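You operate a simulated robot arm through the tools that you are given. There is no shell and no other tool. Be economical: measure what you need, move in short steps, check, and stop when the job is done.

You are at the controls of a simulated robot arm. One attempt, no reset.

TASK
Put the driver's flat battery on charge and fit the full one from the steel tin.
Fine: switch the charger on once the battery is home. Shut the tin.

It is judged by the outcome, as a careful person would: the job done as asked, and still so three seconds after it is handed in. It fails if anything else is knocked over, pushed out of place, dropped, spilled or broken.

THE ROBOT
A 7-joint arm with a two-finger gripper, on a carriage that runs on a rail from [-1.203, -0.014] to [1.177, 0.013] (x, y) and turns from -215 to 117 degrees about z. Base frame: it is fixed where the carriage stands at the start and does not move with it; the origin is on the floor, on the carriage's upright axis, x ahead of it, y to its left, z up; the surface under the hand at the start is at about z = 0.88. Lengths are in m, angles in degrees, forces in N, time in s.
Its first joint turns from -149.0 to 149.0 degrees. Places, roughly: battery well of the charger [0.4, -0.8, 0.9]; battery well of the driver [0.8, -0.5, 1]; charger switch [0.4, -0.7, 0.9]; steel tin lid [0.6, -0.9, 1]. Payload 2.45 kg.
Tool frame: the origin (TCP) lies between the finger pads and is the grasp point; the fingertips stand 0.026 m ahead of it; z points along the fingers, y is the line along which they close. The gripper opens to 0.096 m. The gripper's body begins 0.069 m behind the TCP.
Orientation is told as [roll, pitch, yaw] about the base's x, y, z axes, in that order, counted from this pose: with the fingers straight down and closing along the base's y, the tool's x points along the base's -x, its y along +y and its z along -z.

THE INTERFACE
- The arm moves only by the tool nudge_tool. Its argument "motion" is a list of rows, each a list of 7 numbers: the turn, a rotation vector about the tool's x, y, z in units of 8 degrees (1.0 is 8 degrees), then the shift along the tool's x, y, z in units of 50 mm (1.0 is 50 mm), then the closure, from 0 (fully open) to 1 (shut). In form: [[wx, wy, wz, tx, ty, tz, fingers], ...]. A call has 1 to 8 rows; each row shifts and turns the commanded pose from where the row before left it, along the tool's axes as they then stand. A call with a number of a shift or a turn outside -1 to 1 is refused whole. Rows are played at 5 a second. More than 0.05 m and 8.6 degrees between two rows, or a gripper value outside its range, and nothing of the call is played. A pose out of reach is approached as far as the arm can. The call stops where the force on the tool passes 90 N (or 10 N more than at its start, if that is more) or the arm is blocked; 0.2 s more then pass. The fingers move at their own pace and stop on an object; they squeeze with about 26 N. The grip force told is the motor's: it shows also when the fingers shut on nothing. Time passes only in rows, and 0.2 s behind the last, so rows that do not move let the fingers close. The reply holds the time, the measured pose of the TCP, the force on the tool along the base axes, the opening and the grip force, in the units named above and with some noise, with the torque about the TCP (base axes, N m) and any sound that the robot's microphone picked up.
- Cameras (640 x 400 px; columns grow to the right, rows downward): "scene" is now at [0.0003, 0.0943, 1.6615]; the picture's right is [-0.86, -0.51, 0.00], its down [-0.30, 0.51, -0.81] and it looks along [0.42, -0.69, -0.59] (base axes); focal length 278 px, centre (320, 200). "wrist" rides on the gripper at [0.082, 0.003, -0.098] in the tool frame; the picture's right is [-0.04, 1.00, 0.00], its down [-0.73, -0.03, -0.68] and it looks along [-0.68, -0.03, 0.73] (tool axes); focal length 256 px, centre (320, 200). There is no depth. A picture from a camera that has moved, and an enlarged one, comes with that camera's place and axes in the base frame and with its lens.
- camera(camera): a new picture of that camera. No time passes.
- lift_body(by): slides the trunk up (or, below 0, down) by that many m; the arm and the scene camera ride with it, the base frame stays. It gives what a move gives, with no picture.
- base_move(legs): drives the robot by 1 to 6 legs, each [ahead, left, turn to the left] in m, m and degrees, along the robot's own axes; the way and the turn of a leg run together, so that a leg with both is an arc; at most 1.5 m and 180 degrees a leg. The arm and the cameras ride along, it lands a little off, and it stops where it bumps. It keeps to its track: a leg is cut to what the track allows. It gives what a move gives.
- pan_tilt(pan, tilt): turns the head with the scene camera to pan (to the left, within 155 degrees either way) and tilt (down, from -29 to 69), counted from straight ahead of the robot. It gives what a move gives.
- close_up(camera, box): a new picture of the part [left, top, right, bottom] of that camera's present view, enlarged. No time passes.
- job_done(): hands the job in; it is judged then, once.

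Go step by step. Nothing tells you exact positions but the pictures and the camera data: compare them with the known pose of the tool, close in by small moves and look again before you grip or let go. The budget is 120 turns and 90 pictures, counting those below and the enlarged ones. Unless the task says otherwise, let go and move clear before handing in, and close with one line.

The tools are called by a JSON object that holds its "name" and its "arguments". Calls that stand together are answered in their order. nudge_tool: Moves the arm, as the interface text tells. Its arguments: {"type":"object","properties":{"motion":{"type":"array","items":{"type":"array","items":{"type":"number"}}}},"required":["motion"]} The other tools are called the same way: lift_body (by) slides the trunk up or down; base_move (legs) drives the base; pan_tilt (pan, tilt) turns the head that bears the scene camera; camera (camera) takes a picture; close_up (camera, box) takes an enlarged picture of a part of a camera's view; job_done () hands the job in.

At the start:

```text
clock: 0.0
ee_pos: [0.2707, -0.6774, 1.0]
tool_rot: [0.0, 0.0, 0.0]
wrist_force: [-0.8, -0.6, 1.3]
wrist_torque: [0.0, 0.0, 0.0]
grip_width: 0.0959
grasp_force: 0.2
trunk travel left (down, up): [-0.65, 0.06]
robot x, y, heading: [0.0019, 0.002, 0.3]
head pan, tilt: [-59.1, 36.1]
```

scene: 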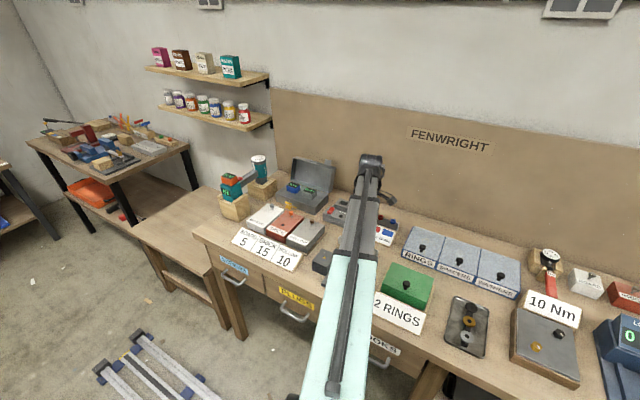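
wrist: 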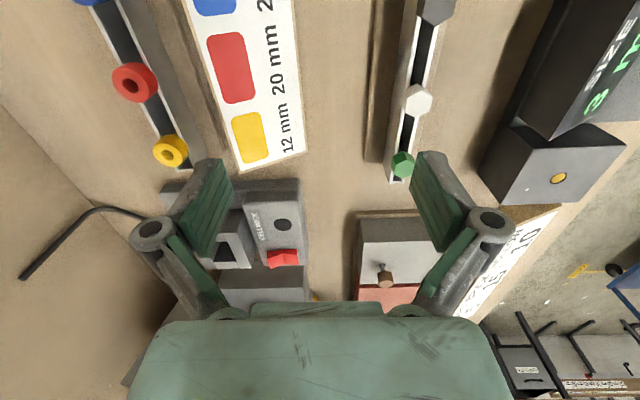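

I see a workbench with a charger, a driver on a stand at left, and an open steel tin with batteries. I'll look closer first.

{"name": "close_up", "arguments": {"camera": "scene", "box": [200, 140, 360, 240]}}

{"name": "close_up", "arguments": {"camera": "wrist", "box": [120, 140, 440, 340]}}

```text
4.00 times, centred on (280, 190) of scene
camera zoom: at [0.0003, 0.0943, 1.6615], right [-0.86, -0.51, 0.0], down [-0.3, 0.51, -0.81], along [0.42, -0.69, -0.59], focal length 1114 px, centre (480, 240)
```

zoom: 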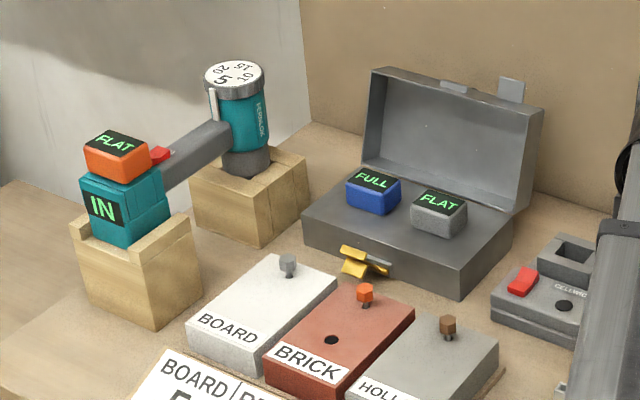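

```text
2.00 times, centred on (280, 240) of wrist
camera zoom: at [0.1893, -0.673, 1.0979], right [0.04, 1.0, 0.0], down [0.73, -0.03, 0.68], along [0.68, -0.03, -0.73], focal length 512 px, centre (400, 120)
```

zoom: 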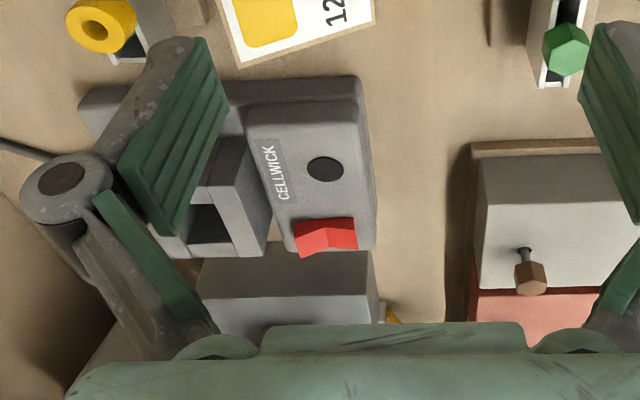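

I'll raise the hand, then shift the carriage along the rail so that driver, tin and charger are all within reach.

{"name": "nudge_tool", "arguments": {"motion": [[0, 0, 0, 0, 0, -1, 0], [0, 0, 0, 0, 0, -1, 0], [0, 0, 0, 0, 0, -1, 0], [0, 0, 0, 0, 0, -1, 0], [0, 0, 0, 0, 0, -1, 0]]}}

{"name": "base_move", "arguments": {"legs": [[0.45, 0, 0]]}}

{"name": "camera", "arguments": {"camera": "scene"}}

{"name": "camera", "arguments": {"camera": "wrist"}}

```text
clock: 1.2
ee_pos: [0.2678, -0.6773, 1.2497]
tool_rot: [0.0, 0.0, -0.1]
wrist_force: [-0.3, 0.4, -0.4]
wrist_torque: [-0.04, 0.05, 0.0]
grip_width: 0.0957
grasp_force: 0.0
trunk travel left (down, up): [-0.65, 0.06]
robot x, y, heading: [0.0001, -0.0017, -0.1]
head pan, tilt: [-59.1, 36.1]
```

```text
clock: 3.9
ee_pos: [0.7223, -0.6709, 1.2488]
tool_rot: [0.0, 0.1, -0.1]
wrist_force: [0.3, -0.7, 0.0]
wrist_torque: [-0.02, 0.0, -0.03]
grip_width: 0.0961
grasp_force: 0.1
trunk travel left (down, up): [-0.65, 0.06]
robot x, y, heading: [0.4544, 0.0055, -0.2]
head pan, tilt: [-59.1, 36.1]
```

```text
85 pictures are left
camera scene: at [0.4548, 0.0995, 1.6615], right [-0.86, -0.51, 0.0], down [-0.3, 0.51, -0.81], along [0.41, -0.69, -0.59], focal length 278 px, centre (320, 200)
```

scene: 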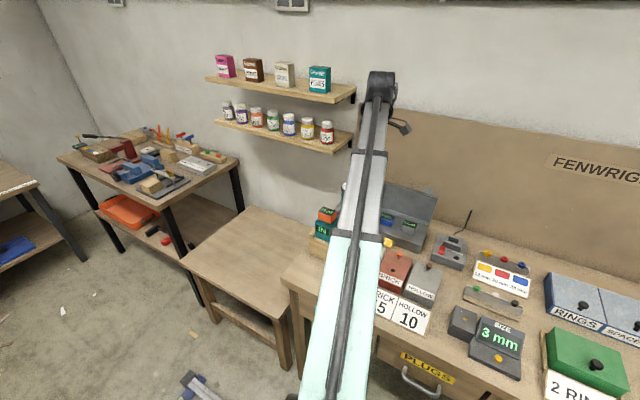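

```text
84 pictures are left
camera wrist: at [0.6406, -0.6673, 1.3472], right [0.04, 1.0, 0.0], down [0.73, -0.03, 0.68], along [0.68, -0.03, -0.73], focal length 256 px, centre (320, 200)
```

wrist: 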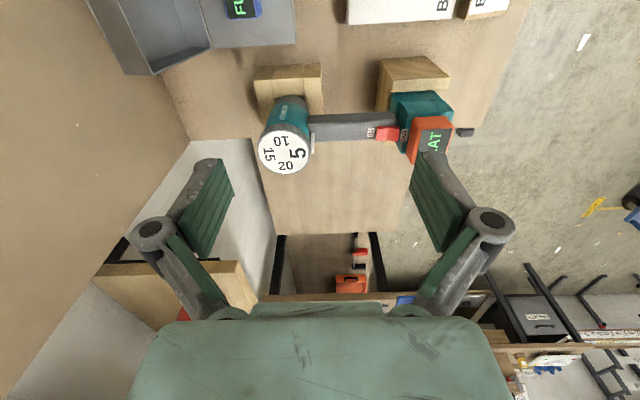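

Zooming on the driver to understand its battery and the red part.

{"name": "close_up", "arguments": {"camera": "wrist", "box": [300, 50, 480, 170]}}

{"name": "close_up", "arguments": {"camera": "scene", "box": [280, 170, 480, 300]}}

```text
3.33 times, centred on (390, 110) of wrist
camera zoom: at [0.6406, -0.6673, 1.3472], right [0.04, 1.0, 0.0], down [0.73, -0.03, 0.68], along [0.68, -0.03, -0.73], focal length 853 px, centre (87, 500)
```

zoom: 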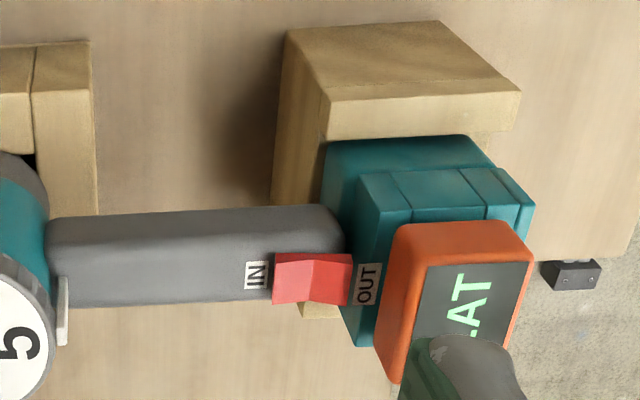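

```text
3.08 times, centred on (380, 235) of scene
camera zoom: at [0.4548, 0.0995, 1.6615], right [-0.86, -0.51, 0.0], down [-0.3, 0.51, -0.81], along [0.41, -0.69, -0.59], focal length 857 px, centre (135, 92)
```

zoom: 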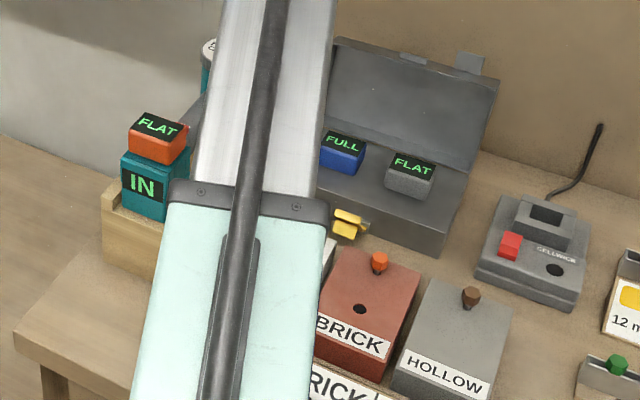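

The red rocker is an IN/OUT selector beside the battery, which I'll leave alone unless needed. I'll move toward the robot side of the driver and turn the hand so the fingers close along x (clear of the rocker).

{"name": "nudge_tool", "arguments": {"motion": [[0, 0, 0, -0.34, 1, 0, 0], [0, 0, 0, -0.34, 1, 0, 0], [0, 0, 0, -0.34, 1, 0, 0], [0, 0, 0, -0.34, 1, 0, 0], [0, 0, 0, -0.34, 1, 0, 0], [0, 0, 0.9375, 0, 0, 0, 0], [0, 0, 0.9375, 0, 0, 0, 0], [0, 0, 0.9375, 0, 0, 0, 0]]}}

{"name": "nudge_tool", "arguments": {"motion": [[0, 0, 1, 0, 0, 0, 0], [0, 0, 1, 0, 0, 0, 0], [0, 0, 1, 0, 0, 0, 0], [0, 0, 1, 0, 0, 0, 0], [0, 0, 1, 0, 0, 0, 0], [0, 0, 1, 0, 0, 0, 0], [0, 0, 1, 0, 0, 0, 0], [0, 0, 1, 0, 0, 0, 0]]}}

{"name": "nudge_tool", "arguments": {"motion": [[0, 0, 0.4375, 0, 0, 0, 0], [0, 0, 0, 0, 0, 0, 0]]}}

{"name": "camera", "arguments": {"camera": "wrist"}}

{"name": "camera", "arguments": {"camera": "scene"}}

```text
refused: row 1 steps farther than a row can; nothing moved
```

```text
clock: 5.7
ee_pos: [0.7217, -0.6713, 1.2496]
tool_rot: [0.0, 0.0, -64.2]
wrist_force: [0.8, 0.9, 0.4]
wrist_torque: [0.0, 0.0, -0.02]
grip_width: 0.0959
grasp_force: 0.0
trunk travel left (down, up): [-0.65, 0.06]
robot x, y, heading: [0.453, 0.0052, -0.1]
head pan, tilt: [-59.1, 36.1]
```

```text
clock: 6.3
ee_pos: [0.7218, -0.6719, 1.249]
tool_rot: [0.0, 0.0, -67.6]
wrist_force: [0.5, -0.6, 0.0]
wrist_torque: [0.01, 0.0, -0.01]
grip_width: 0.096
grasp_force: 0.0
trunk travel left (down, up): [-0.65, 0.06]
robot x, y, heading: [0.4525, 0.0087, -0.3]
head pan, tilt: [-59.1, 36.1]
```

```text
81 pictures are left
camera wrist: at [0.694, -0.5939, 1.3471], right [0.94, 0.34, 0.0], down [0.25, -0.69, 0.68], along [0.23, -0.64, -0.73], focal length 256 px, centre (320, 200)
```

wrist: 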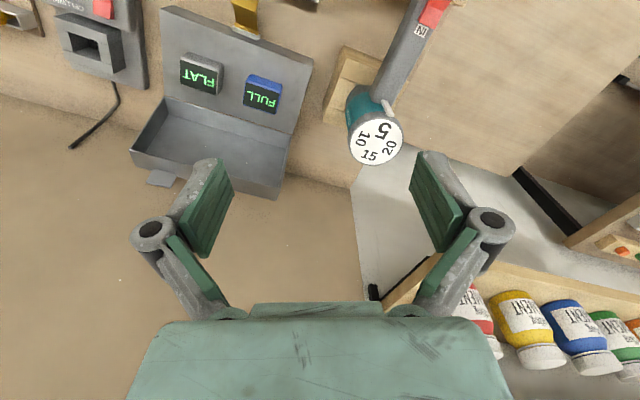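

```text
80 pictures are left
camera scene: at [0.4546, 0.0995, 1.6615], right [-0.86, -0.51, 0.0], down [-0.3, 0.51, -0.81], along [0.41, -0.69, -0.59], focal length 278 px, centre (320, 200)
```

scene: 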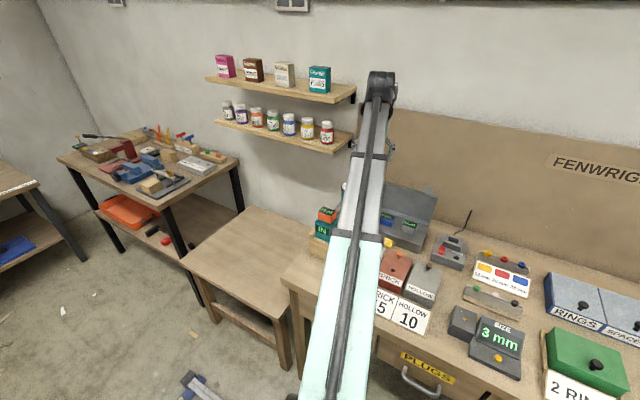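

Per-row norm matters; continuing with the rest of the turn and the shift.

{"name": "nudge_tool", "arguments": {"motion": [[0, 0, 0.95, 0, 0, 0, 0], [0, 0, 0.95, 0, 0, 0, 0], [0, 0, 0.9, 0, 0, 0, 0], [0, 0, 0, 0.93, 0.34, 0, 0], [0, 0, 0, 0.93, 0.34, 0, 0], [0, 0, 0, 0.93, 0.34, 0, 0], [0, 0, 0, 0.93, 0.34, 0, 0], [0, 0, 0, 0.93, 0.34, 0, 0]]}}

{"name": "camera", "arguments": {"camera": "wrist"}}

{"name": "close_up", "arguments": {"camera": "scene", "box": [280, 170, 480, 300]}}

```text
clock: 8.1
ee_pos: [0.8206, -0.4614, 1.1982]
tool_rot: [0.3, -0.4, -90.1]
wrist_force: [0.1, -0.4, -0.4]
wrist_torque: [0.02, -0.01, -0.01]
grip_width: 0.0962
grasp_force: 0.0
out of reach, approached as far as the arm can: row 5, 6, 7, 8
trunk travel left (down, up): [-0.65, 0.06]
robot x, y, heading: [0.4533, 0.0049, -0.4]
head pan, tilt: [-59.1, 36.1]
```

```text
79 pictures are left
camera wrist: at [0.824, -0.3779, 1.2958], right [1.0, -0.04, 0.01], down [-0.03, -0.73, 0.68], along [-0.02, -0.68, -0.73], focal length 256 px, centre (320, 200)
```

wrist: 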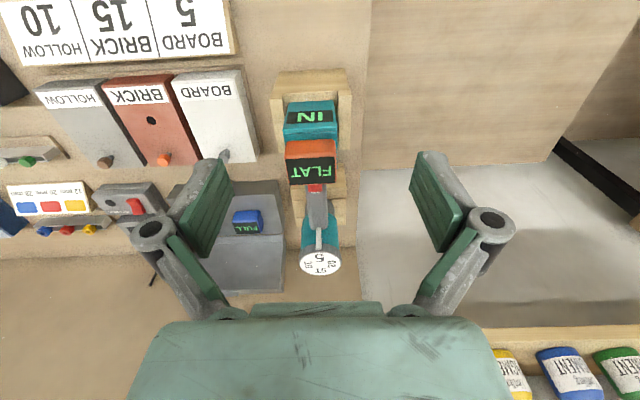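

```text
3.08 times, centred on (380, 235) of scene
camera zoom: at [0.4546, 0.0997, 1.6615], right [-0.86, -0.51, 0.0], down [-0.3, 0.51, -0.81], along [0.41, -0.69, -0.59], focal length 857 px, centre (135, 92)
```

zoom: 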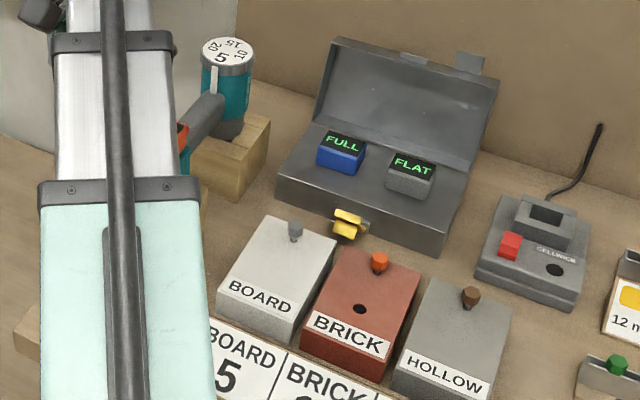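

{"name": "close_up", "arguments": {"camera": "wrist", "box": [250, 60, 390, 280]}}

{"name": "close_up", "arguments": {"camera": "wrist", "box": [90, 160, 310, 300]}}

```text
1.82 times, centred on (320, 170) of wrist
camera zoom: at [0.824, -0.3779, 1.2958], right [1.0, -0.04, 0.01], down [-0.03, -0.73, 0.68], along [-0.02, -0.68, -0.73], focal length 465 px, centre (320, 254)
```

zoom: 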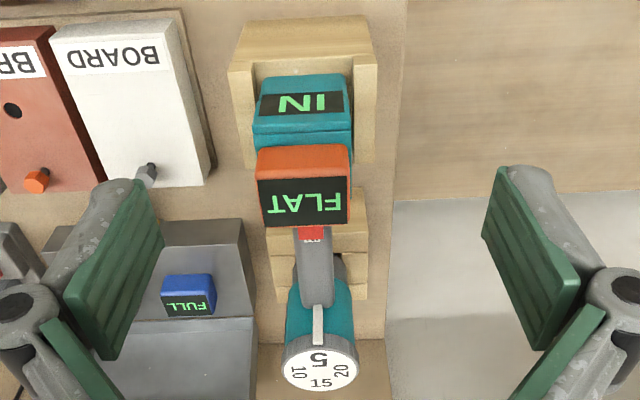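

```text
2.86 times, centred on (200, 230) of wrist
camera zoom: at [0.824, -0.3779, 1.2958], right [1.0, -0.04, 0.01], down [-0.03, -0.73, 0.68], along [-0.02, -0.68, -0.73], focal length 731 px, centre (663, 114)
```

zoom: 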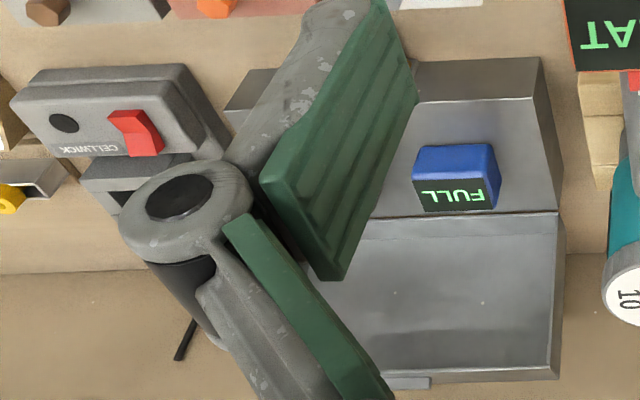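

Battery top is about (0.81, -0.54), z≈1.075, roughly 55×35 mm. I'll move directly above it first.

{"name": "nudge_tool", "arguments": {"motion": [[0, 0, 0, -0.8, -0.11, 0, 0], [0, 0, 0, -0.77, -0.1, 0, 0], [0, 0, 0, 0, 0, 0, 0]]}}

{"name": "camera", "arguments": {"camera": "wrist"}}

```text
clock: 8.9
ee_pos: [0.8087, -0.5396, 1.198]
tool_rot: [0.1, 0.0, -89.9]
wrist_force: [0.1, -0.7, 0.1]
wrist_torque: [0.02, 0.0, -0.02]
grip_width: 0.0959
grasp_force: 0.0
trunk travel left (down, up): [-0.65, 0.06]
robot x, y, heading: [0.4527, 0.0082, -0.1]
head pan, tilt: [-59.1, 36.1]
```

```text
75 pictures are left
camera wrist: at [0.8124, -0.4568, 1.2971], right [1.0, -0.04, 0.0], down [-0.03, -0.73, 0.68], along [-0.03, -0.68, -0.73], focal length 256 px, centre (320, 200)
```

wrist: 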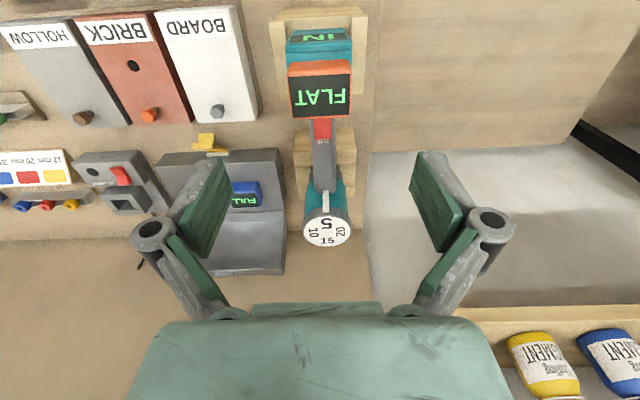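

{"name": "close_up", "arguments": {"camera": "wrist", "box": [260, 10, 380, 130]}}

{"name": "close_up", "arguments": {"camera": "scene", "box": [290, 180, 390, 260]}}

```text
3.33 times, centred on (320, 70) of wrist
camera zoom: at [0.8124, -0.4568, 1.2971], right [1.0, -0.04, 0.0], down [-0.03, -0.73, 0.68], along [-0.03, -0.68, -0.73], focal length 853 px, centre (320, 633)
```

zoom: 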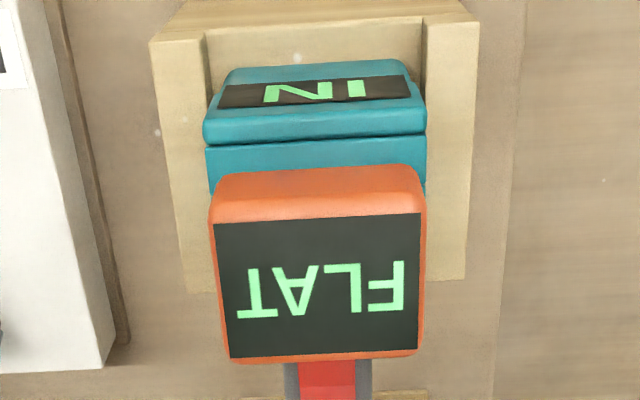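

```text
5.00 times, centred on (340, 220) of scene
camera zoom: at [0.4545, 0.0993, 1.6615], right [-0.86, -0.51, 0.0], down [-0.3, 0.51, -0.81], along [0.41, -0.69, -0.59], focal length 1392 px, centre (220, 100)
```

zoom: 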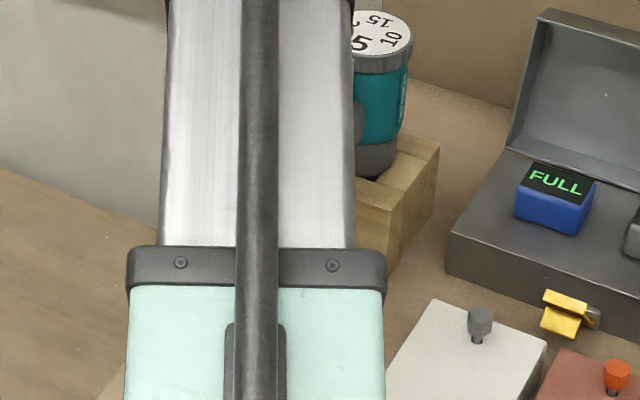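

Battery top z≈1.081, centre (0.808, -0.539), aligned. Descending to TCP z≈1.078 and gripping.

{"name": "nudge_tool", "arguments": {"motion": [[0, 0, 0, 0, 0, 0.8, 0], [0, 0, 0, 0, 0, 0.8, 0], [0, 0, 0, 0, 0, 0.4, 0], [0, 0, 0, 0, 0, 0.4, 0], [0, 0, 0, 0, 0, 0, 0]]}}

{"name": "camera", "arguments": {"camera": "wrist"}}

```text
clock: 10.1
ee_pos: [0.8079, -0.5389, 1.0762]
tool_rot: [0.0, 0.1, -90.0]
wrist_force: [-0.1, 0.1, -0.7]
wrist_torque: [-0.02, -0.02, 0.02]
grip_width: 0.096
grasp_force: 0.0
trunk travel left (down, up): [-0.65, 0.06]
robot x, y, heading: [0.4532, 0.0046, -0.2]
head pan, tilt: [-59.1, 36.1]
```

```text
72 pictures are left
camera wrist: at [0.8125, -0.4569, 1.1746], right [1.0, -0.04, 0.0], down [-0.03, -0.73, 0.68], along [-0.03, -0.68, -0.73], focal length 256 px, centre (320, 200)
```

wrist: 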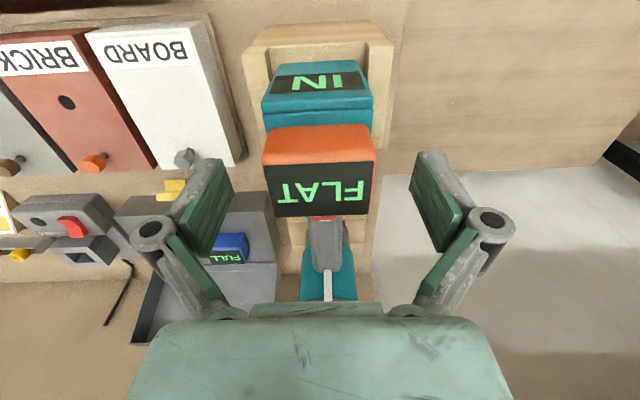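

The fingers straddle the battery. Closing.

{"name": "nudge_tool", "arguments": {"motion": [[0, 0, 0, 0, 0, 0, 1], [0, 0, 0, 0, 0, 0, 1], [0, 0, 0, 0, 0, 0, 1]]}}

{"name": "close_up", "arguments": {"camera": "wrist", "box": [220, 50, 420, 300]}}

```text
clock: 10.9
ee_pos: [0.8077, -0.5396, 1.0785]
tool_rot: [0.0, -0.1, -90.0]
wrist_force: [1.6, -1.9, 11.6]
wrist_torque: [0.01, -0.04, 0.42]
grip_width: 0.0538
grasp_force: 26.1
trunk travel left (down, up): [-0.65, 0.06]
robot x, y, heading: [0.4532, 0.0037, 0.1]
head pan, tilt: [-59.1, 36.1]
```

```text
1.60 times, centred on (320, 175) of wrist
camera zoom: at [0.8123, -0.4567, 1.1756], right [1.0, -0.04, 0.0], down [-0.03, -0.73, 0.68], along [-0.03, -0.68, -0.73], focal length 410 px, centre (320, 240)
```

zoom: 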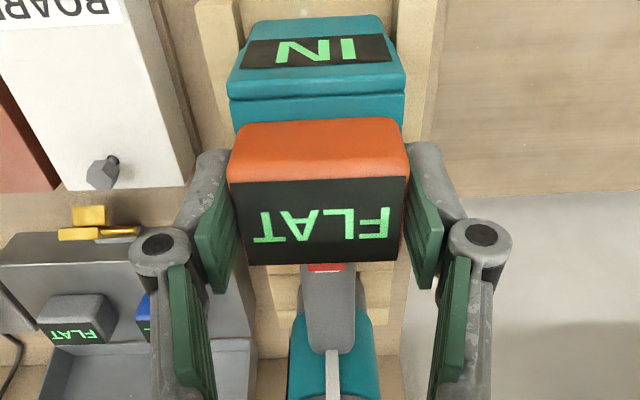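

Gripped at 53.8 mm. Pulling up gently in small steps.

{"name": "nudge_tool", "arguments": {"motion": [[0, 0, 0, 0, 0, -0.1, 1], [0, 0, 0, 0, 0, -0.1, 1], [0, 0, 0, 0, 0, -0.1, 1], [0, 0, 0, 0, 0, 0, 1]]}}

{"name": "camera", "arguments": {"camera": "wrist"}}

```text
clock: 11.9
ee_pos: [0.8076, -0.538, 1.0946]
tool_rot: [-0.1, 0.0, -90.0]
wrist_force: [1.7, 0.1, 0.6]
wrist_torque: [-0.08, 0.11, 0.34]
grip_width: 0.0537
grasp_force: 26.1
trunk travel left (down, up): [-0.65, 0.06]
robot x, y, heading: [0.4543, 0.0007, -0.2]
head pan, tilt: [-59.1, 36.1]
```

```text
70 pictures are left
camera wrist: at [0.8116, -0.4564, 1.192], right [1.0, -0.04, 0.0], down [-0.03, -0.73, 0.68], along [-0.03, -0.68, -0.73], focal length 256 px, centre (320, 200)
```

wrist: 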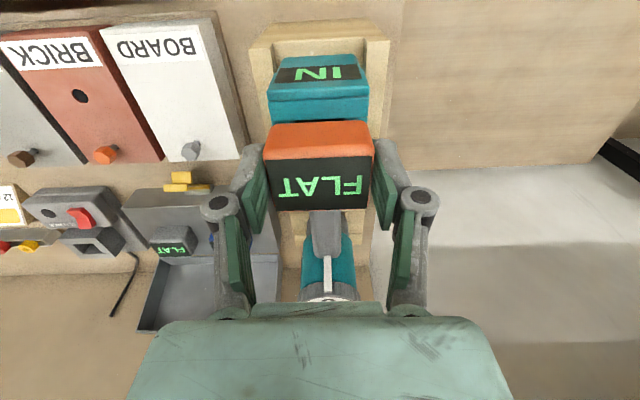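

The battery slides out freely and the driver stays. Lifting it clear.

{"name": "nudge_tool", "arguments": {"motion": [[0, 0, 0, 0, 0, -0.3, 1], [0, 0, 0, 0, 0, -0.4, 1], [0, 0, 0, 0, 0, -0.6, 1], [0, 0, 0, 0, 0, -0.6, 1], [0, 0, 0, 0, 0, -0.2, 1]]}}

{"name": "camera", "arguments": {"camera": "wrist"}}

```text
clock: 13.1
ee_pos: [0.8079, -0.5398, 1.1985]
tool_rot: [0.0, -0.1, -90.0]
wrist_force: [-0.5, 0.0, -2.3]
wrist_torque: [0.03, 0.01, 0.0]
grip_width: 0.0538
grasp_force: 26.7
trunk travel left (down, up): [-0.65, 0.06]
robot x, y, heading: [0.4481, -0.0001, -0.2]
head pan, tilt: [-59.1, 36.1]
```

```text
69 pictures are left
camera wrist: at [0.8108, -0.4579, 1.297], right [1.0, -0.04, 0.0], down [-0.03, -0.73, 0.68], along [-0.03, -0.68, -0.73], focal length 256 px, centre (320, 200)
```

wrist: 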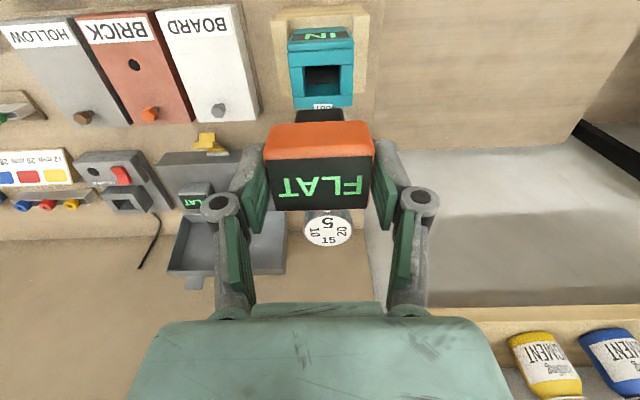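

Out cleanly. Now I'll look at both wells.

{"name": "close_up", "arguments": {"camera": "wrist", "box": [260, 10, 400, 130]}}

{"name": "close_up", "arguments": {"camera": "scene", "box": [400, 220, 480, 270]}}

{"name": "close_up", "arguments": {"camera": "wrist", "box": [60, 130, 260, 250]}}

```text
3.33 times, centred on (330, 70) of wrist
camera zoom: at [0.8108, -0.4579, 1.297], right [1.0, -0.04, 0.0], down [-0.03, -0.73, 0.68], along [-0.03, -0.68, -0.73], focal length 853 px, centre (287, 633)
```

zoom: 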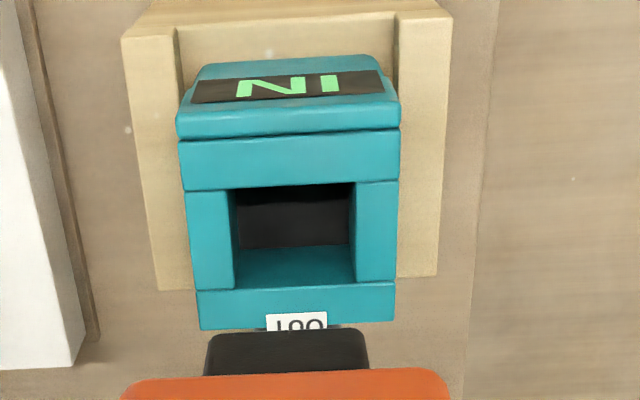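

```text
8.00 times, centred on (440, 245) of scene
camera zoom: at [0.4546, 0.0994, 1.6615], right [-0.86, -0.51, 0.0], down [-0.3, 0.51, -0.81], along [0.41, -0.69, -0.59], focal length 2227 px, centre (-640, -160)
```

zoom: 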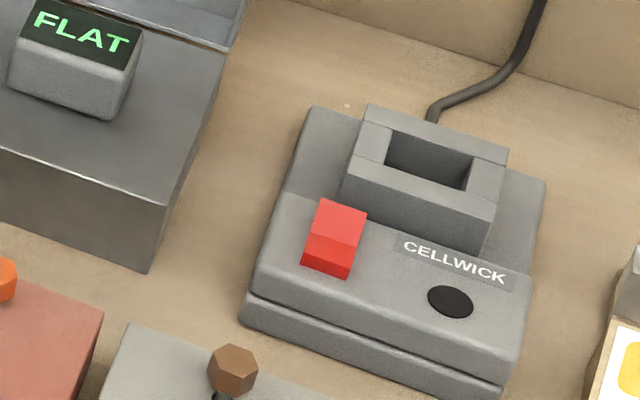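

```text
3.20 times, centred on (160, 190) of wrist
camera zoom: at [0.8108, -0.4579, 1.297], right [1.0, -0.04, 0.0], down [-0.03, -0.73, 0.68], along [-0.03, -0.68, -0.73], focal length 819 px, centre (832, 232)
```

zoom: 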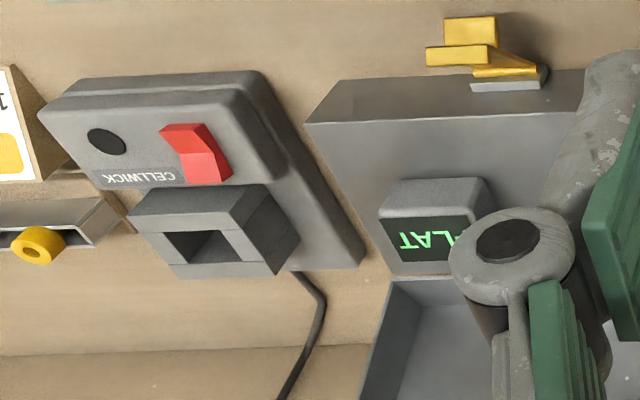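

Both wells are rectangular, longer along x. I'm carrying the battery over toward the charger at height.

{"name": "nudge_tool", "arguments": {"motion": [[0, 0, 0, -0.2, -0.78, 0, 1], [0, 0, 0, -0.2, -0.78, 0, 1], [0, 0, 0, -0.36, -0.78, 0, 1], [0, 0, 0, -0.36, -0.78, 0, 1], [0, 0, 0, -0.36, -0.78, 0, 1], [0, 0, 0, -0.36, -0.78, 0, 1], [0, 0, 0, -0.36, -0.78, 0, 1], [0, 0, 0, -0.36, -0.78, 0, 1]]}}

{"name": "nudge_tool", "arguments": {"motion": [[0, 0, 0, -0.4, -0.78, 0, 1], [0, 0, 0, -0.4, -0.78, 0, 1], [0, 0, 0, 0, 0, 0, 1]]}}

{"name": "camera", "arguments": {"camera": "wrist"}}

{"name": "camera", "arguments": {"camera": "scene"}}

```text
clock: 14.9
ee_pos: [0.4962, -0.6694, 1.2021]
tool_rot: [0.0, 0.0, -89.9]
wrist_force: [0.8, -0.2, -1.9]
wrist_torque: [-0.03, -0.04, -0.02]
grip_width: 0.0537
grasp_force: 26.2
trunk travel left (down, up): [-0.65, 0.06]
robot x, y, heading: [0.4556, 0.0032, -0.1]
head pan, tilt: [-59.1, 36.1]
```

```text
clock: 15.7
ee_pos: [0.4208, -0.7085, 1.2]
tool_rot: [0.1, 0.0, -90.0]
wrist_force: [0.3, -1.4, -2.0]
wrist_torque: [0.0, -0.01, -0.04]
grip_width: 0.0536
grasp_force: 25.6
trunk travel left (down, up): [-0.65, 0.06]
robot x, y, heading: [0.4531, 0.0076, -0.0]
head pan, tilt: [-59.1, 36.1]
```

```text
65 pictures are left
camera wrist: at [0.424, -0.6253, 1.2976], right [1.0, -0.04, 0.0], down [-0.03, -0.73, 0.68], along [-0.03, -0.68, -0.73], focal length 256 px, centre (320, 200)
```

wrist: 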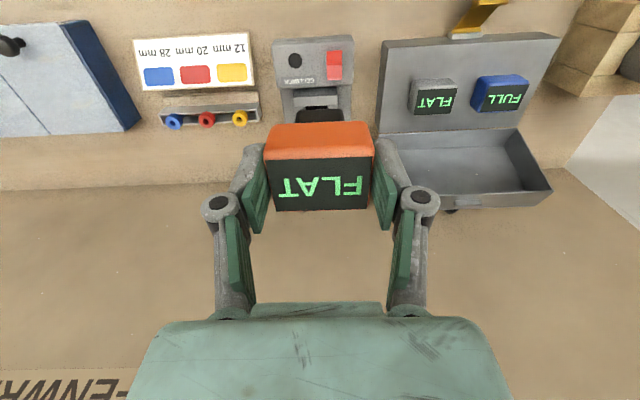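

```text
64 pictures are left
camera scene: at [0.4544, 0.0992, 1.6615], right [-0.86, -0.51, 0.0], down [-0.3, 0.51, -0.81], along [0.41, -0.69, -0.59], focal length 278 px, centre (320, 200)
```

scene: 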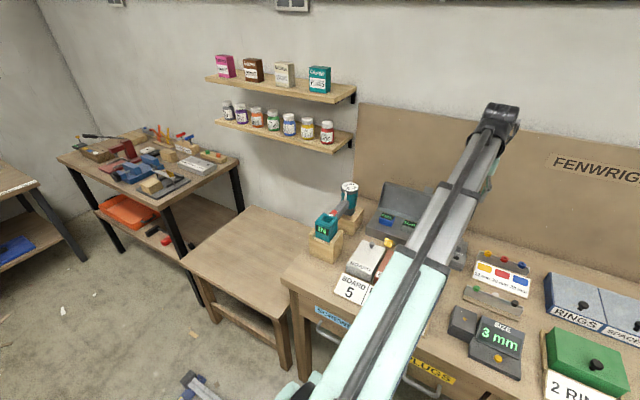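

{"name": "nudge_tool", "arguments": {"motion": [[0, 0, 0, -0.9, 0, 0, 1], [0, 0, 0, -0.5, 0, 0, 1], [0, 0, 0, 0, 0, 0, 1]]}}

{"name": "close_up", "arguments": {"camera": "wrist", "box": [240, 0, 400, 220]}}

{"name": "close_up", "arguments": {"camera": "wrist", "box": [250, 20, 380, 130]}}

```text
clock: 16.5
ee_pos: [0.4175, -0.778, 1.1995]
tool_rot: [0.0, 0.0, -89.9]
wrist_force: [0.5, -1.2, -2.2]
wrist_torque: [-0.02, 0.01, -0.01]
grip_width: 0.0537
grasp_force: 25.7
trunk travel left (down, up): [-0.65, 0.06]
robot x, y, heading: [0.4534, 0.0037, -0.1]
head pan, tilt: [-59.1, 36.1]
```

```text
1.82 times, centred on (320, 110) of wrist
camera zoom: at [0.4221, -0.6957, 1.2973], right [1.0, -0.04, 0.0], down [-0.03, -0.73, 0.68], along [-0.03, -0.68, -0.73], focal length 465 px, centre (320, 364)
```

zoom: 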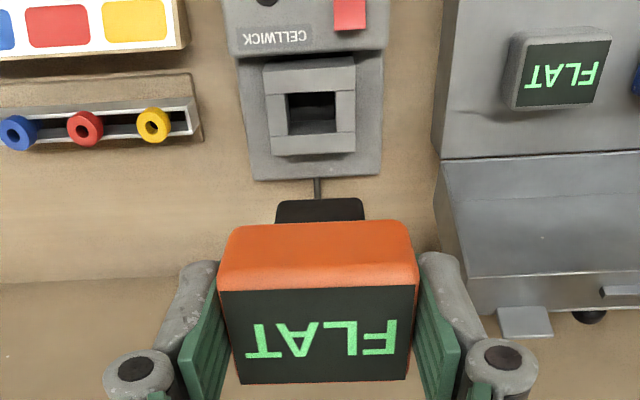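

```text
3.64 times, centred on (315, 75) of wrist
camera zoom: at [0.4221, -0.6957, 1.2973], right [1.0, -0.04, 0.0], down [-0.03, -0.73, 0.68], along [-0.03, -0.68, -0.73], focal length 931 px, centre (338, 654)
```

zoom: 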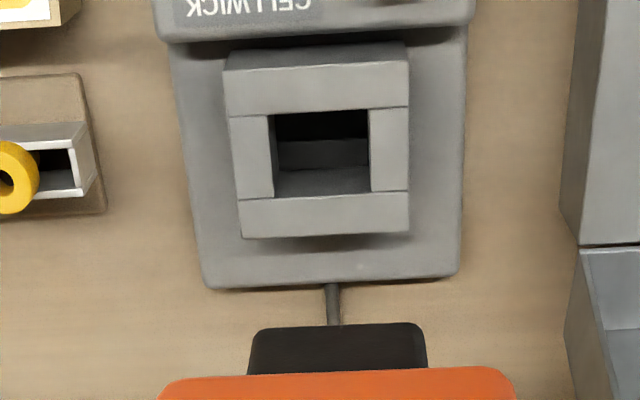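

Charger well centre ≈ (0.411, -0.789), rim z≈0.939, aligned with the hand. Moving over it and partway down, then checking.

{"name": "nudge_tool", "arguments": {"motion": [[0, 0, 0, -0.22, -0.14, 0.6, 1], [0, 0, 0, 0, 0, 0.9, 1], [0, 0, 0, 0, 0, 0.9, 1], [0, 0, 0, 0, 0, 0.8, 1], [0, 0, 0, 0, 0, 0, 1]]}}

{"name": "close_up", "arguments": {"camera": "wrist", "box": [220, 60, 420, 220]}}

{"name": "close_up", "arguments": {"camera": "scene", "box": [390, 200, 500, 280]}}

```text
clock: 17.7
ee_pos: [0.4101, -0.7898, 1.0378]
tool_rot: [0.0, 0.0, -90.1]
wrist_force: [0.1, 0.1, -1.5]
wrist_torque: [-0.01, -0.02, 0.02]
grip_width: 0.0537
grasp_force: 26.4
trunk travel left (down, up): [-0.65, 0.06]
robot x, y, heading: [0.4581, 0.0087, -0.5]
head pan, tilt: [-59.1, 36.1]
```

```text
2.50 times, centred on (320, 140) of wrist
camera zoom: at [0.4129, -0.7073, 1.1349], right [1.0, -0.04, 0.0], down [-0.03, -0.73, 0.68], along [-0.03, -0.68, -0.73], focal length 640 px, centre (320, 350)
```

zoom: 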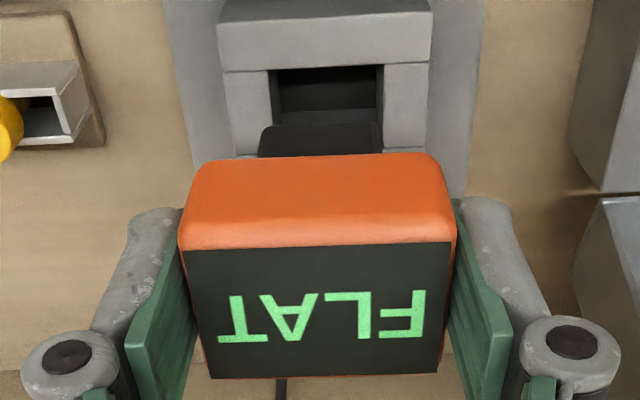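

```text
5.00 times, centred on (445, 240) of scene
camera zoom: at [0.4546, 0.0991, 1.6615], right [-0.86, -0.51, 0.0], down [-0.3, 0.51, -0.81], along [0.41, -0.69, -0.59], focal length 1392 px, centre (-305, 0)
```

zoom: 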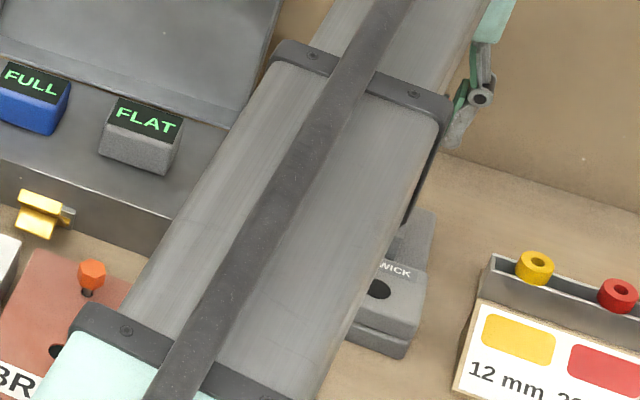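

Alignment is good to ~2 mm; I'll nudge +x 1.5 mm and lower slowly, watching force.

{"name": "nudge_tool", "arguments": {"motion": [[0, 0, 0, 0.0, 0.03, 0.3, 1], [0, 0, 0, 0, 0, 0.3, 1], [0, 0, 0, 0, 0, 0.2, 1], [0, 0, 0, 0, 0, 0.2, 1], [0, 0, 0, 0, 0, 0.1, 1], [0, 0, 0, 0, 0, 0, 1]]}}

{"name": "close_up", "arguments": {"camera": "wrist", "box": [220, 40, 420, 220]}}

```text
clock: 19.1
ee_pos: [0.4123, -0.7888, 0.9843]
tool_rot: [0.0, 0.0, -90.2]
wrist_force: [-7.0, -1.8, 1.5]
wrist_torque: [0.29, 0.37, 0.79]
grip_width: 0.0536
grasp_force: 26.0
trunk travel left (down, up): [-0.65, 0.06]
robot x, y, heading: [0.4527, 0.0054, -0.2]
head pan, tilt: [-59.1, 36.1]
```

```text
2.22 times, centred on (320, 130) of wrist
camera zoom: at [0.4155, -0.7062, 1.0821], right [1.0, -0.04, 0.0], down [-0.03, -0.73, 0.68], along [-0.03, -0.68, -0.73], focal length 569 px, centre (320, 356)
```

zoom: 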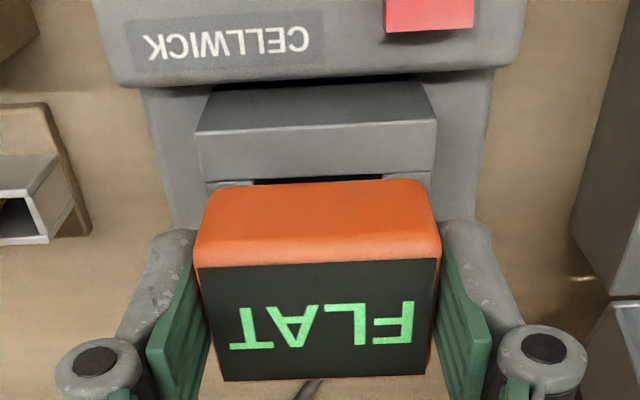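

The stub is inside the well with slight side contact at +x. Backing off 1.5 mm in x and going on down.

{"name": "nudge_tool", "arguments": {"motion": [[0, 0, 0, 0.0, -0.03, 0, 1], [0, 0, 0, 0, 0, 0.1, 1], [0, 0, 0, 0, 0, 0.1, 1], [0, 0, 0, 0, 0, 0.1, 1], [0, 0, 0, 0, 0, 0, 1]]}}

{"name": "close_up", "arguments": {"camera": "wrist", "box": [220, 40, 420, 220]}}

```text
clock: 20.3
ee_pos: [0.4112, -0.7892, 0.9702]
tool_rot: [0.0, -0.1, -90.0]
wrist_force: [2.1, -5.5, 20.6]
wrist_torque: [-0.17, -0.05, 0.57]
grip_width: 0.0539
grasp_force: 26.7
trunk travel left (down, up): [-0.65, 0.06]
robot x, y, heading: [0.4524, 0.0063, -0.1]
head pan, tilt: [-59.1, 36.1]
```

```text
2.22 times, centred on (320, 130) of wrist
camera zoom: at [0.4151, -0.7055, 1.0683], right [1.0, -0.04, 0.0], down [-0.03, -0.73, 0.68], along [-0.03, -0.68, -0.73], focal length 569 px, centre (320, 356)
```

zoom: 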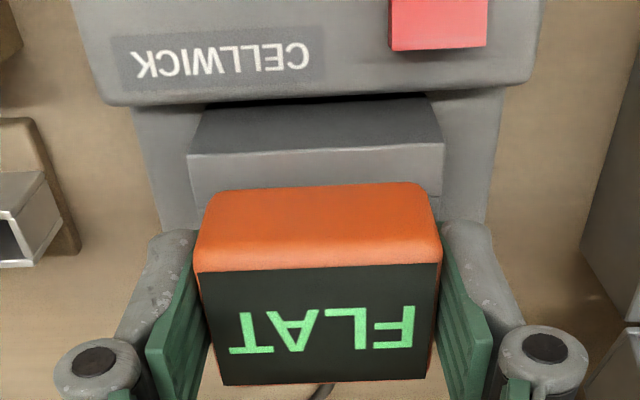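

{"name": "nudge_tool", "arguments": {"motion": [[0, 0, 0, 0.0, 0, 0.05, 1], [0, 0, 0, 0, 0, 0.05, 1], [0, 0, 0, 0, 0, 0, 1]]}}

{"name": "close_up", "arguments": {"camera": "wrist", "box": [220, 40, 420, 220]}}

```text
clock: 21.1
ee_pos: [0.412, -0.7866, 0.9655]
tool_rot: [0.0, 0.0, -89.9]
wrist_force: [3.7, -1.9, 20.6]
wrist_torque: [-0.05, -0.09, 0.49]
grip_width: 0.0536
grasp_force: 26.0
trunk travel left (down, up): [-0.65, 0.06]
robot x, y, heading: [0.4548, 0.0052, -0.1]
head pan, tilt: [-59.1, 36.1]
```

```text
2.22 times, centred on (320, 130) of wrist
camera zoom: at [0.4152, -0.7043, 1.0626], right [1.0, -0.04, 0.0], down [-0.03, -0.73, 0.68], along [-0.03, -0.68, -0.73], focal length 569 px, centre (320, 356)
```

zoom: 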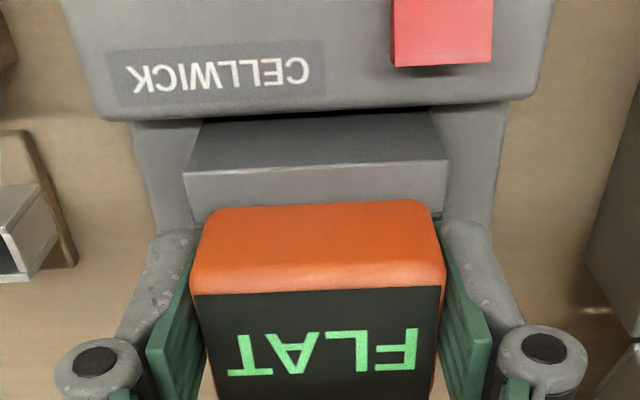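

The battery began slipping up in the grip, so it's bottomed or resisting at ~20 N. I'll release partly and look.

{"name": "nudge_tool", "arguments": {"motion": [[0, 0, 0, 0, 0, 0, 0.2], [0, 0, 0, 0, 0, 0, 0.2], [0, 0, 0, 0, 0, -0.5, 0.2], [0, 0, 0, 0, 0, -0.8, 0.2], [0, 0, 0, 0.8, 0, -0.5, 0.2], [0, 0, 0, 0.9, 0, -0.3, 0.2]]}}

{"name": "camera", "arguments": {"camera": "wrist"}}

{"name": "close_up", "arguments": {"camera": "wrist", "box": [220, 40, 420, 240]}}

```text
clock: 22.5
ee_pos: [0.4108, -0.7027, 1.0683]
tool_rot: [0.0, 0.0, -90.0]
wrist_force: [-0.4, 0.4, -0.7]
wrist_torque: [-0.01, -0.02, -0.02]
grip_width: 0.0767
grasp_force: 0.0
trunk travel left (down, up): [-0.65, 0.06]
robot x, y, heading: [0.4526, 0.0052, -0.1]
head pan, tilt: [-59.1, 36.1]
```

```text
56 pictures are left
camera wrist: at [0.4146, -0.6196, 1.1666], right [1.0, -0.04, 0.0], down [-0.03, -0.73, 0.68], along [-0.03, -0.68, -0.73], focal length 256 px, centre (320, 200)
```

wrist: 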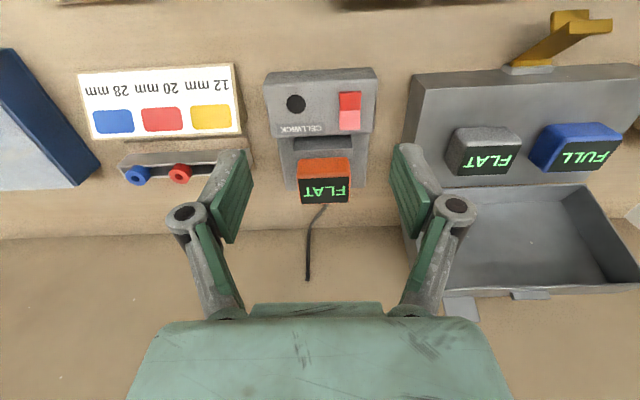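

```text
2.00 times, centred on (320, 140) of wrist
camera zoom: at [0.4146, -0.6196, 1.1666], right [1.0, -0.04, 0.0], down [-0.03, -0.73, 0.68], along [-0.03, -0.68, -0.73], focal length 512 px, centre (320, 320)
```

zoom: 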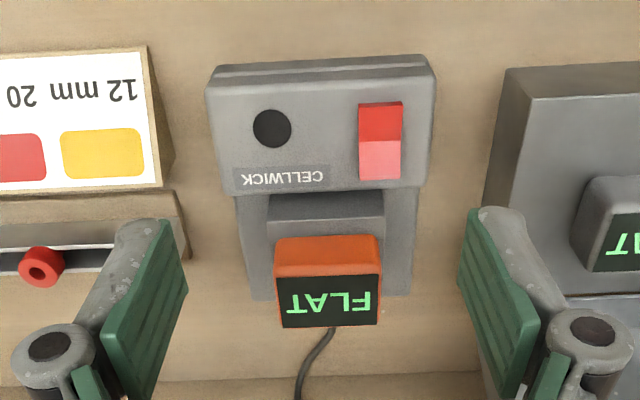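

{"name": "close_up", "arguments": {"camera": "scene", "box": [390, 200, 500, 280]}}

```text
5.00 times, centred on (445, 240) of scene
camera zoom: at [0.4546, 0.0999, 1.6614], right [-0.86, -0.51, 0.0], down [-0.3, 0.51, -0.81], along [0.41, -0.69, -0.59], focal length 1392 px, centre (-305, 0)
```

zoom: 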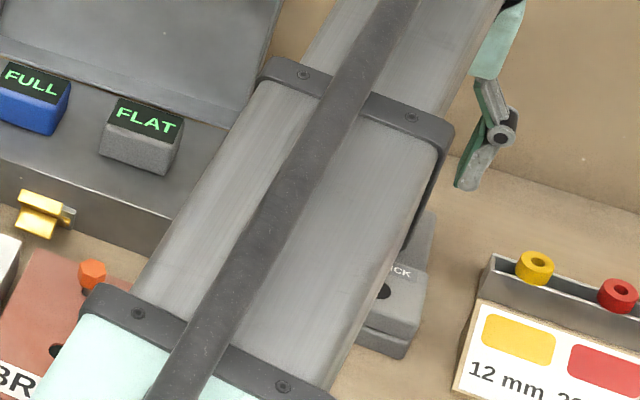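

Arm hides it; I'll move on toward the tin and check the charger from there.

{"name": "nudge_tool", "arguments": {"motion": [[0, 0, 0, 0, 0.3, -0.9, 0], [0, 0, 0, 0, 0.8, -0.5, 0], [0, 0, 0, 0, 0.9, 0, 0], [0, 0, 0, 0, 0.9, 0, 0], [0, 0, 0, 0, 0.9, 0, 0], [0, 0, 0, 0, 0.7, 0, 0], [0, 0, 0, 0, 0, 0, 0]]}}

{"name": "close_up", "arguments": {"camera": "scene", "box": [400, 220, 480, 270]}}

{"name": "camera", "arguments": {"camera": "wrist"}}

```text
clock: 24.1
ee_pos: [0.6378, -0.7051, 1.1399]
tool_rot: [-0.1, 0.0, -90.0]
wrist_force: [0.4, -0.1, -0.4]
wrist_torque: [-0.03, 0.0, -0.04]
grip_width: 0.0958
grasp_force: 0.1
trunk travel left (down, up): [-0.65, 0.06]
robot x, y, heading: [0.45, 0.0062, 0.1]
head pan, tilt: [-59.1, 36.1]
```

```text
8.00 times, centred on (440, 245) of scene
camera zoom: at [0.4547, 0.0995, 1.6615], right [-0.86, -0.51, 0.0], down [-0.3, 0.51, -0.81], along [0.41, -0.69, -0.59], focal length 2227 px, centre (-640, -160)
```

zoom: 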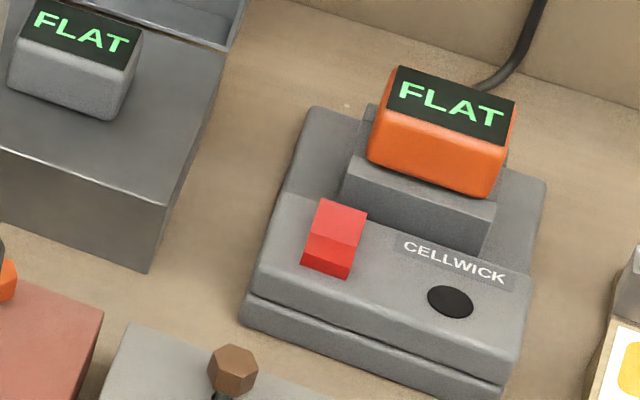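

```text
52 pictures are left
camera wrist: at [0.6426, -0.6216, 1.2376], right [1.0, -0.04, 0.0], down [-0.03, -0.73, 0.68], along [-0.03, -0.68, -0.73], focal length 256 px, centre (320, 200)
```

wrist: 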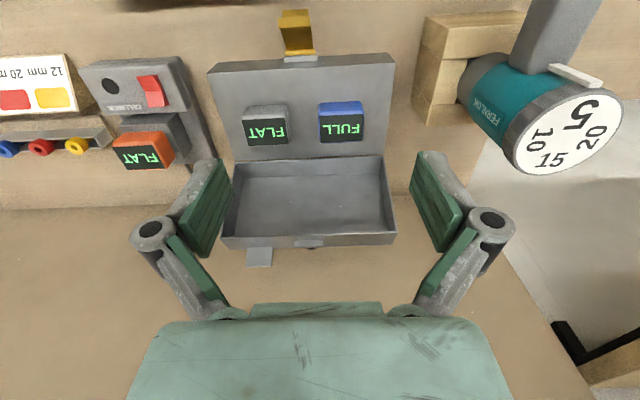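

The charger battery looks flush in its well. Now locating the FULL battery in the tin.

{"name": "close_up", "arguments": {"camera": "wrist", "box": [200, 0, 400, 270]}}

{"name": "close_up", "arguments": {"camera": "scene", "box": [360, 170, 440, 260]}}

```text
1.48 times, centred on (300, 135) of wrist
camera zoom: at [0.6426, -0.6216, 1.2376], right [1.0, -0.04, 0.0], down [-0.03, -0.73, 0.68], along [-0.03, -0.68, -0.73], focal length 379 px, centre (350, 296)
```

zoom: 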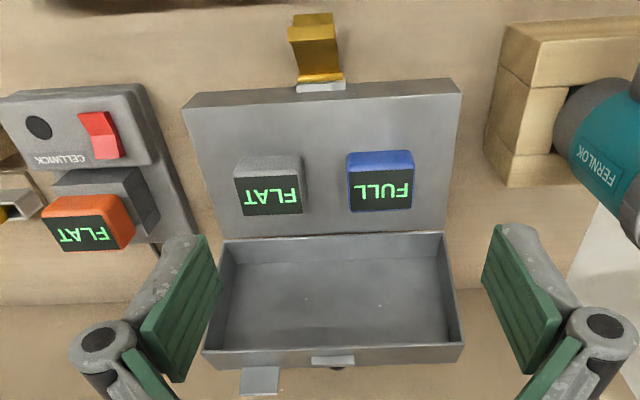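

```text
4.44 times, centred on (400, 215) of scene
camera zoom: at [0.4547, 0.0995, 1.6615], right [-0.86, -0.51, 0.0], down [-0.3, 0.51, -0.81], along [0.41, -0.69, -0.59], focal length 1237 px, centre (-36, 133)
```

zoom: 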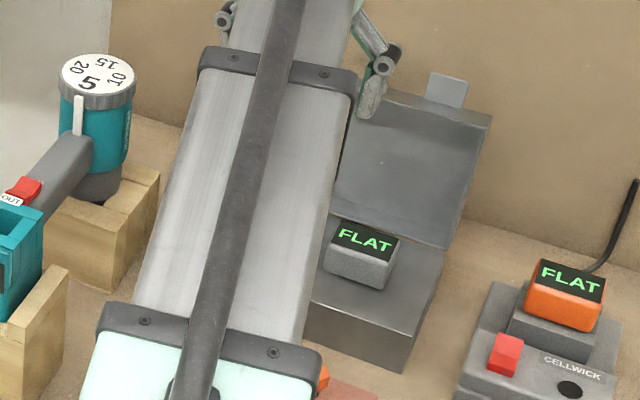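

FULL top ≈ (0.659, -0.762, 0.969). Moving above it with a reduced opening, to recheck.

{"name": "nudge_tool", "arguments": {"motion": [[0, 0, 0, -0.6, 0.21, 0.1, 0.14], [0, 0, 0, -0.54, 0.21, 0.5, 0.14], [0, 0, 0, 0, 0, 0.8, 0.14], [0, 0, 0, 0, 0, 0, 0.14]]}}

{"name": "camera", "arguments": {"camera": "wrist"}}

```text
clock: 25.1
ee_pos: [0.658, -0.7628, 1.0696]
tool_rot: [0.0, 0.0, -90.0]
wrist_force: [0.9, 0.0, -0.1]
wrist_torque: [0.03, 0.01, 0.04]
grip_width: 0.0825
grasp_force: 0.0
trunk travel left (down, up): [-0.65, 0.06]
robot x, y, heading: [0.4531, 0.0066, -0.3]
head pan, tilt: [-59.1, 36.1]
```

```text
49 pictures are left
camera wrist: at [0.6619, -0.6807, 1.1668], right [1.0, -0.04, 0.0], down [-0.03, -0.73, 0.68], along [-0.03, -0.68, -0.73], focal length 256 px, centre (320, 200)
```

wrist: 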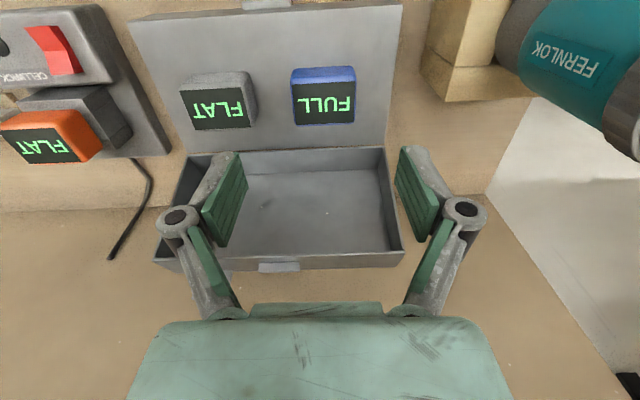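

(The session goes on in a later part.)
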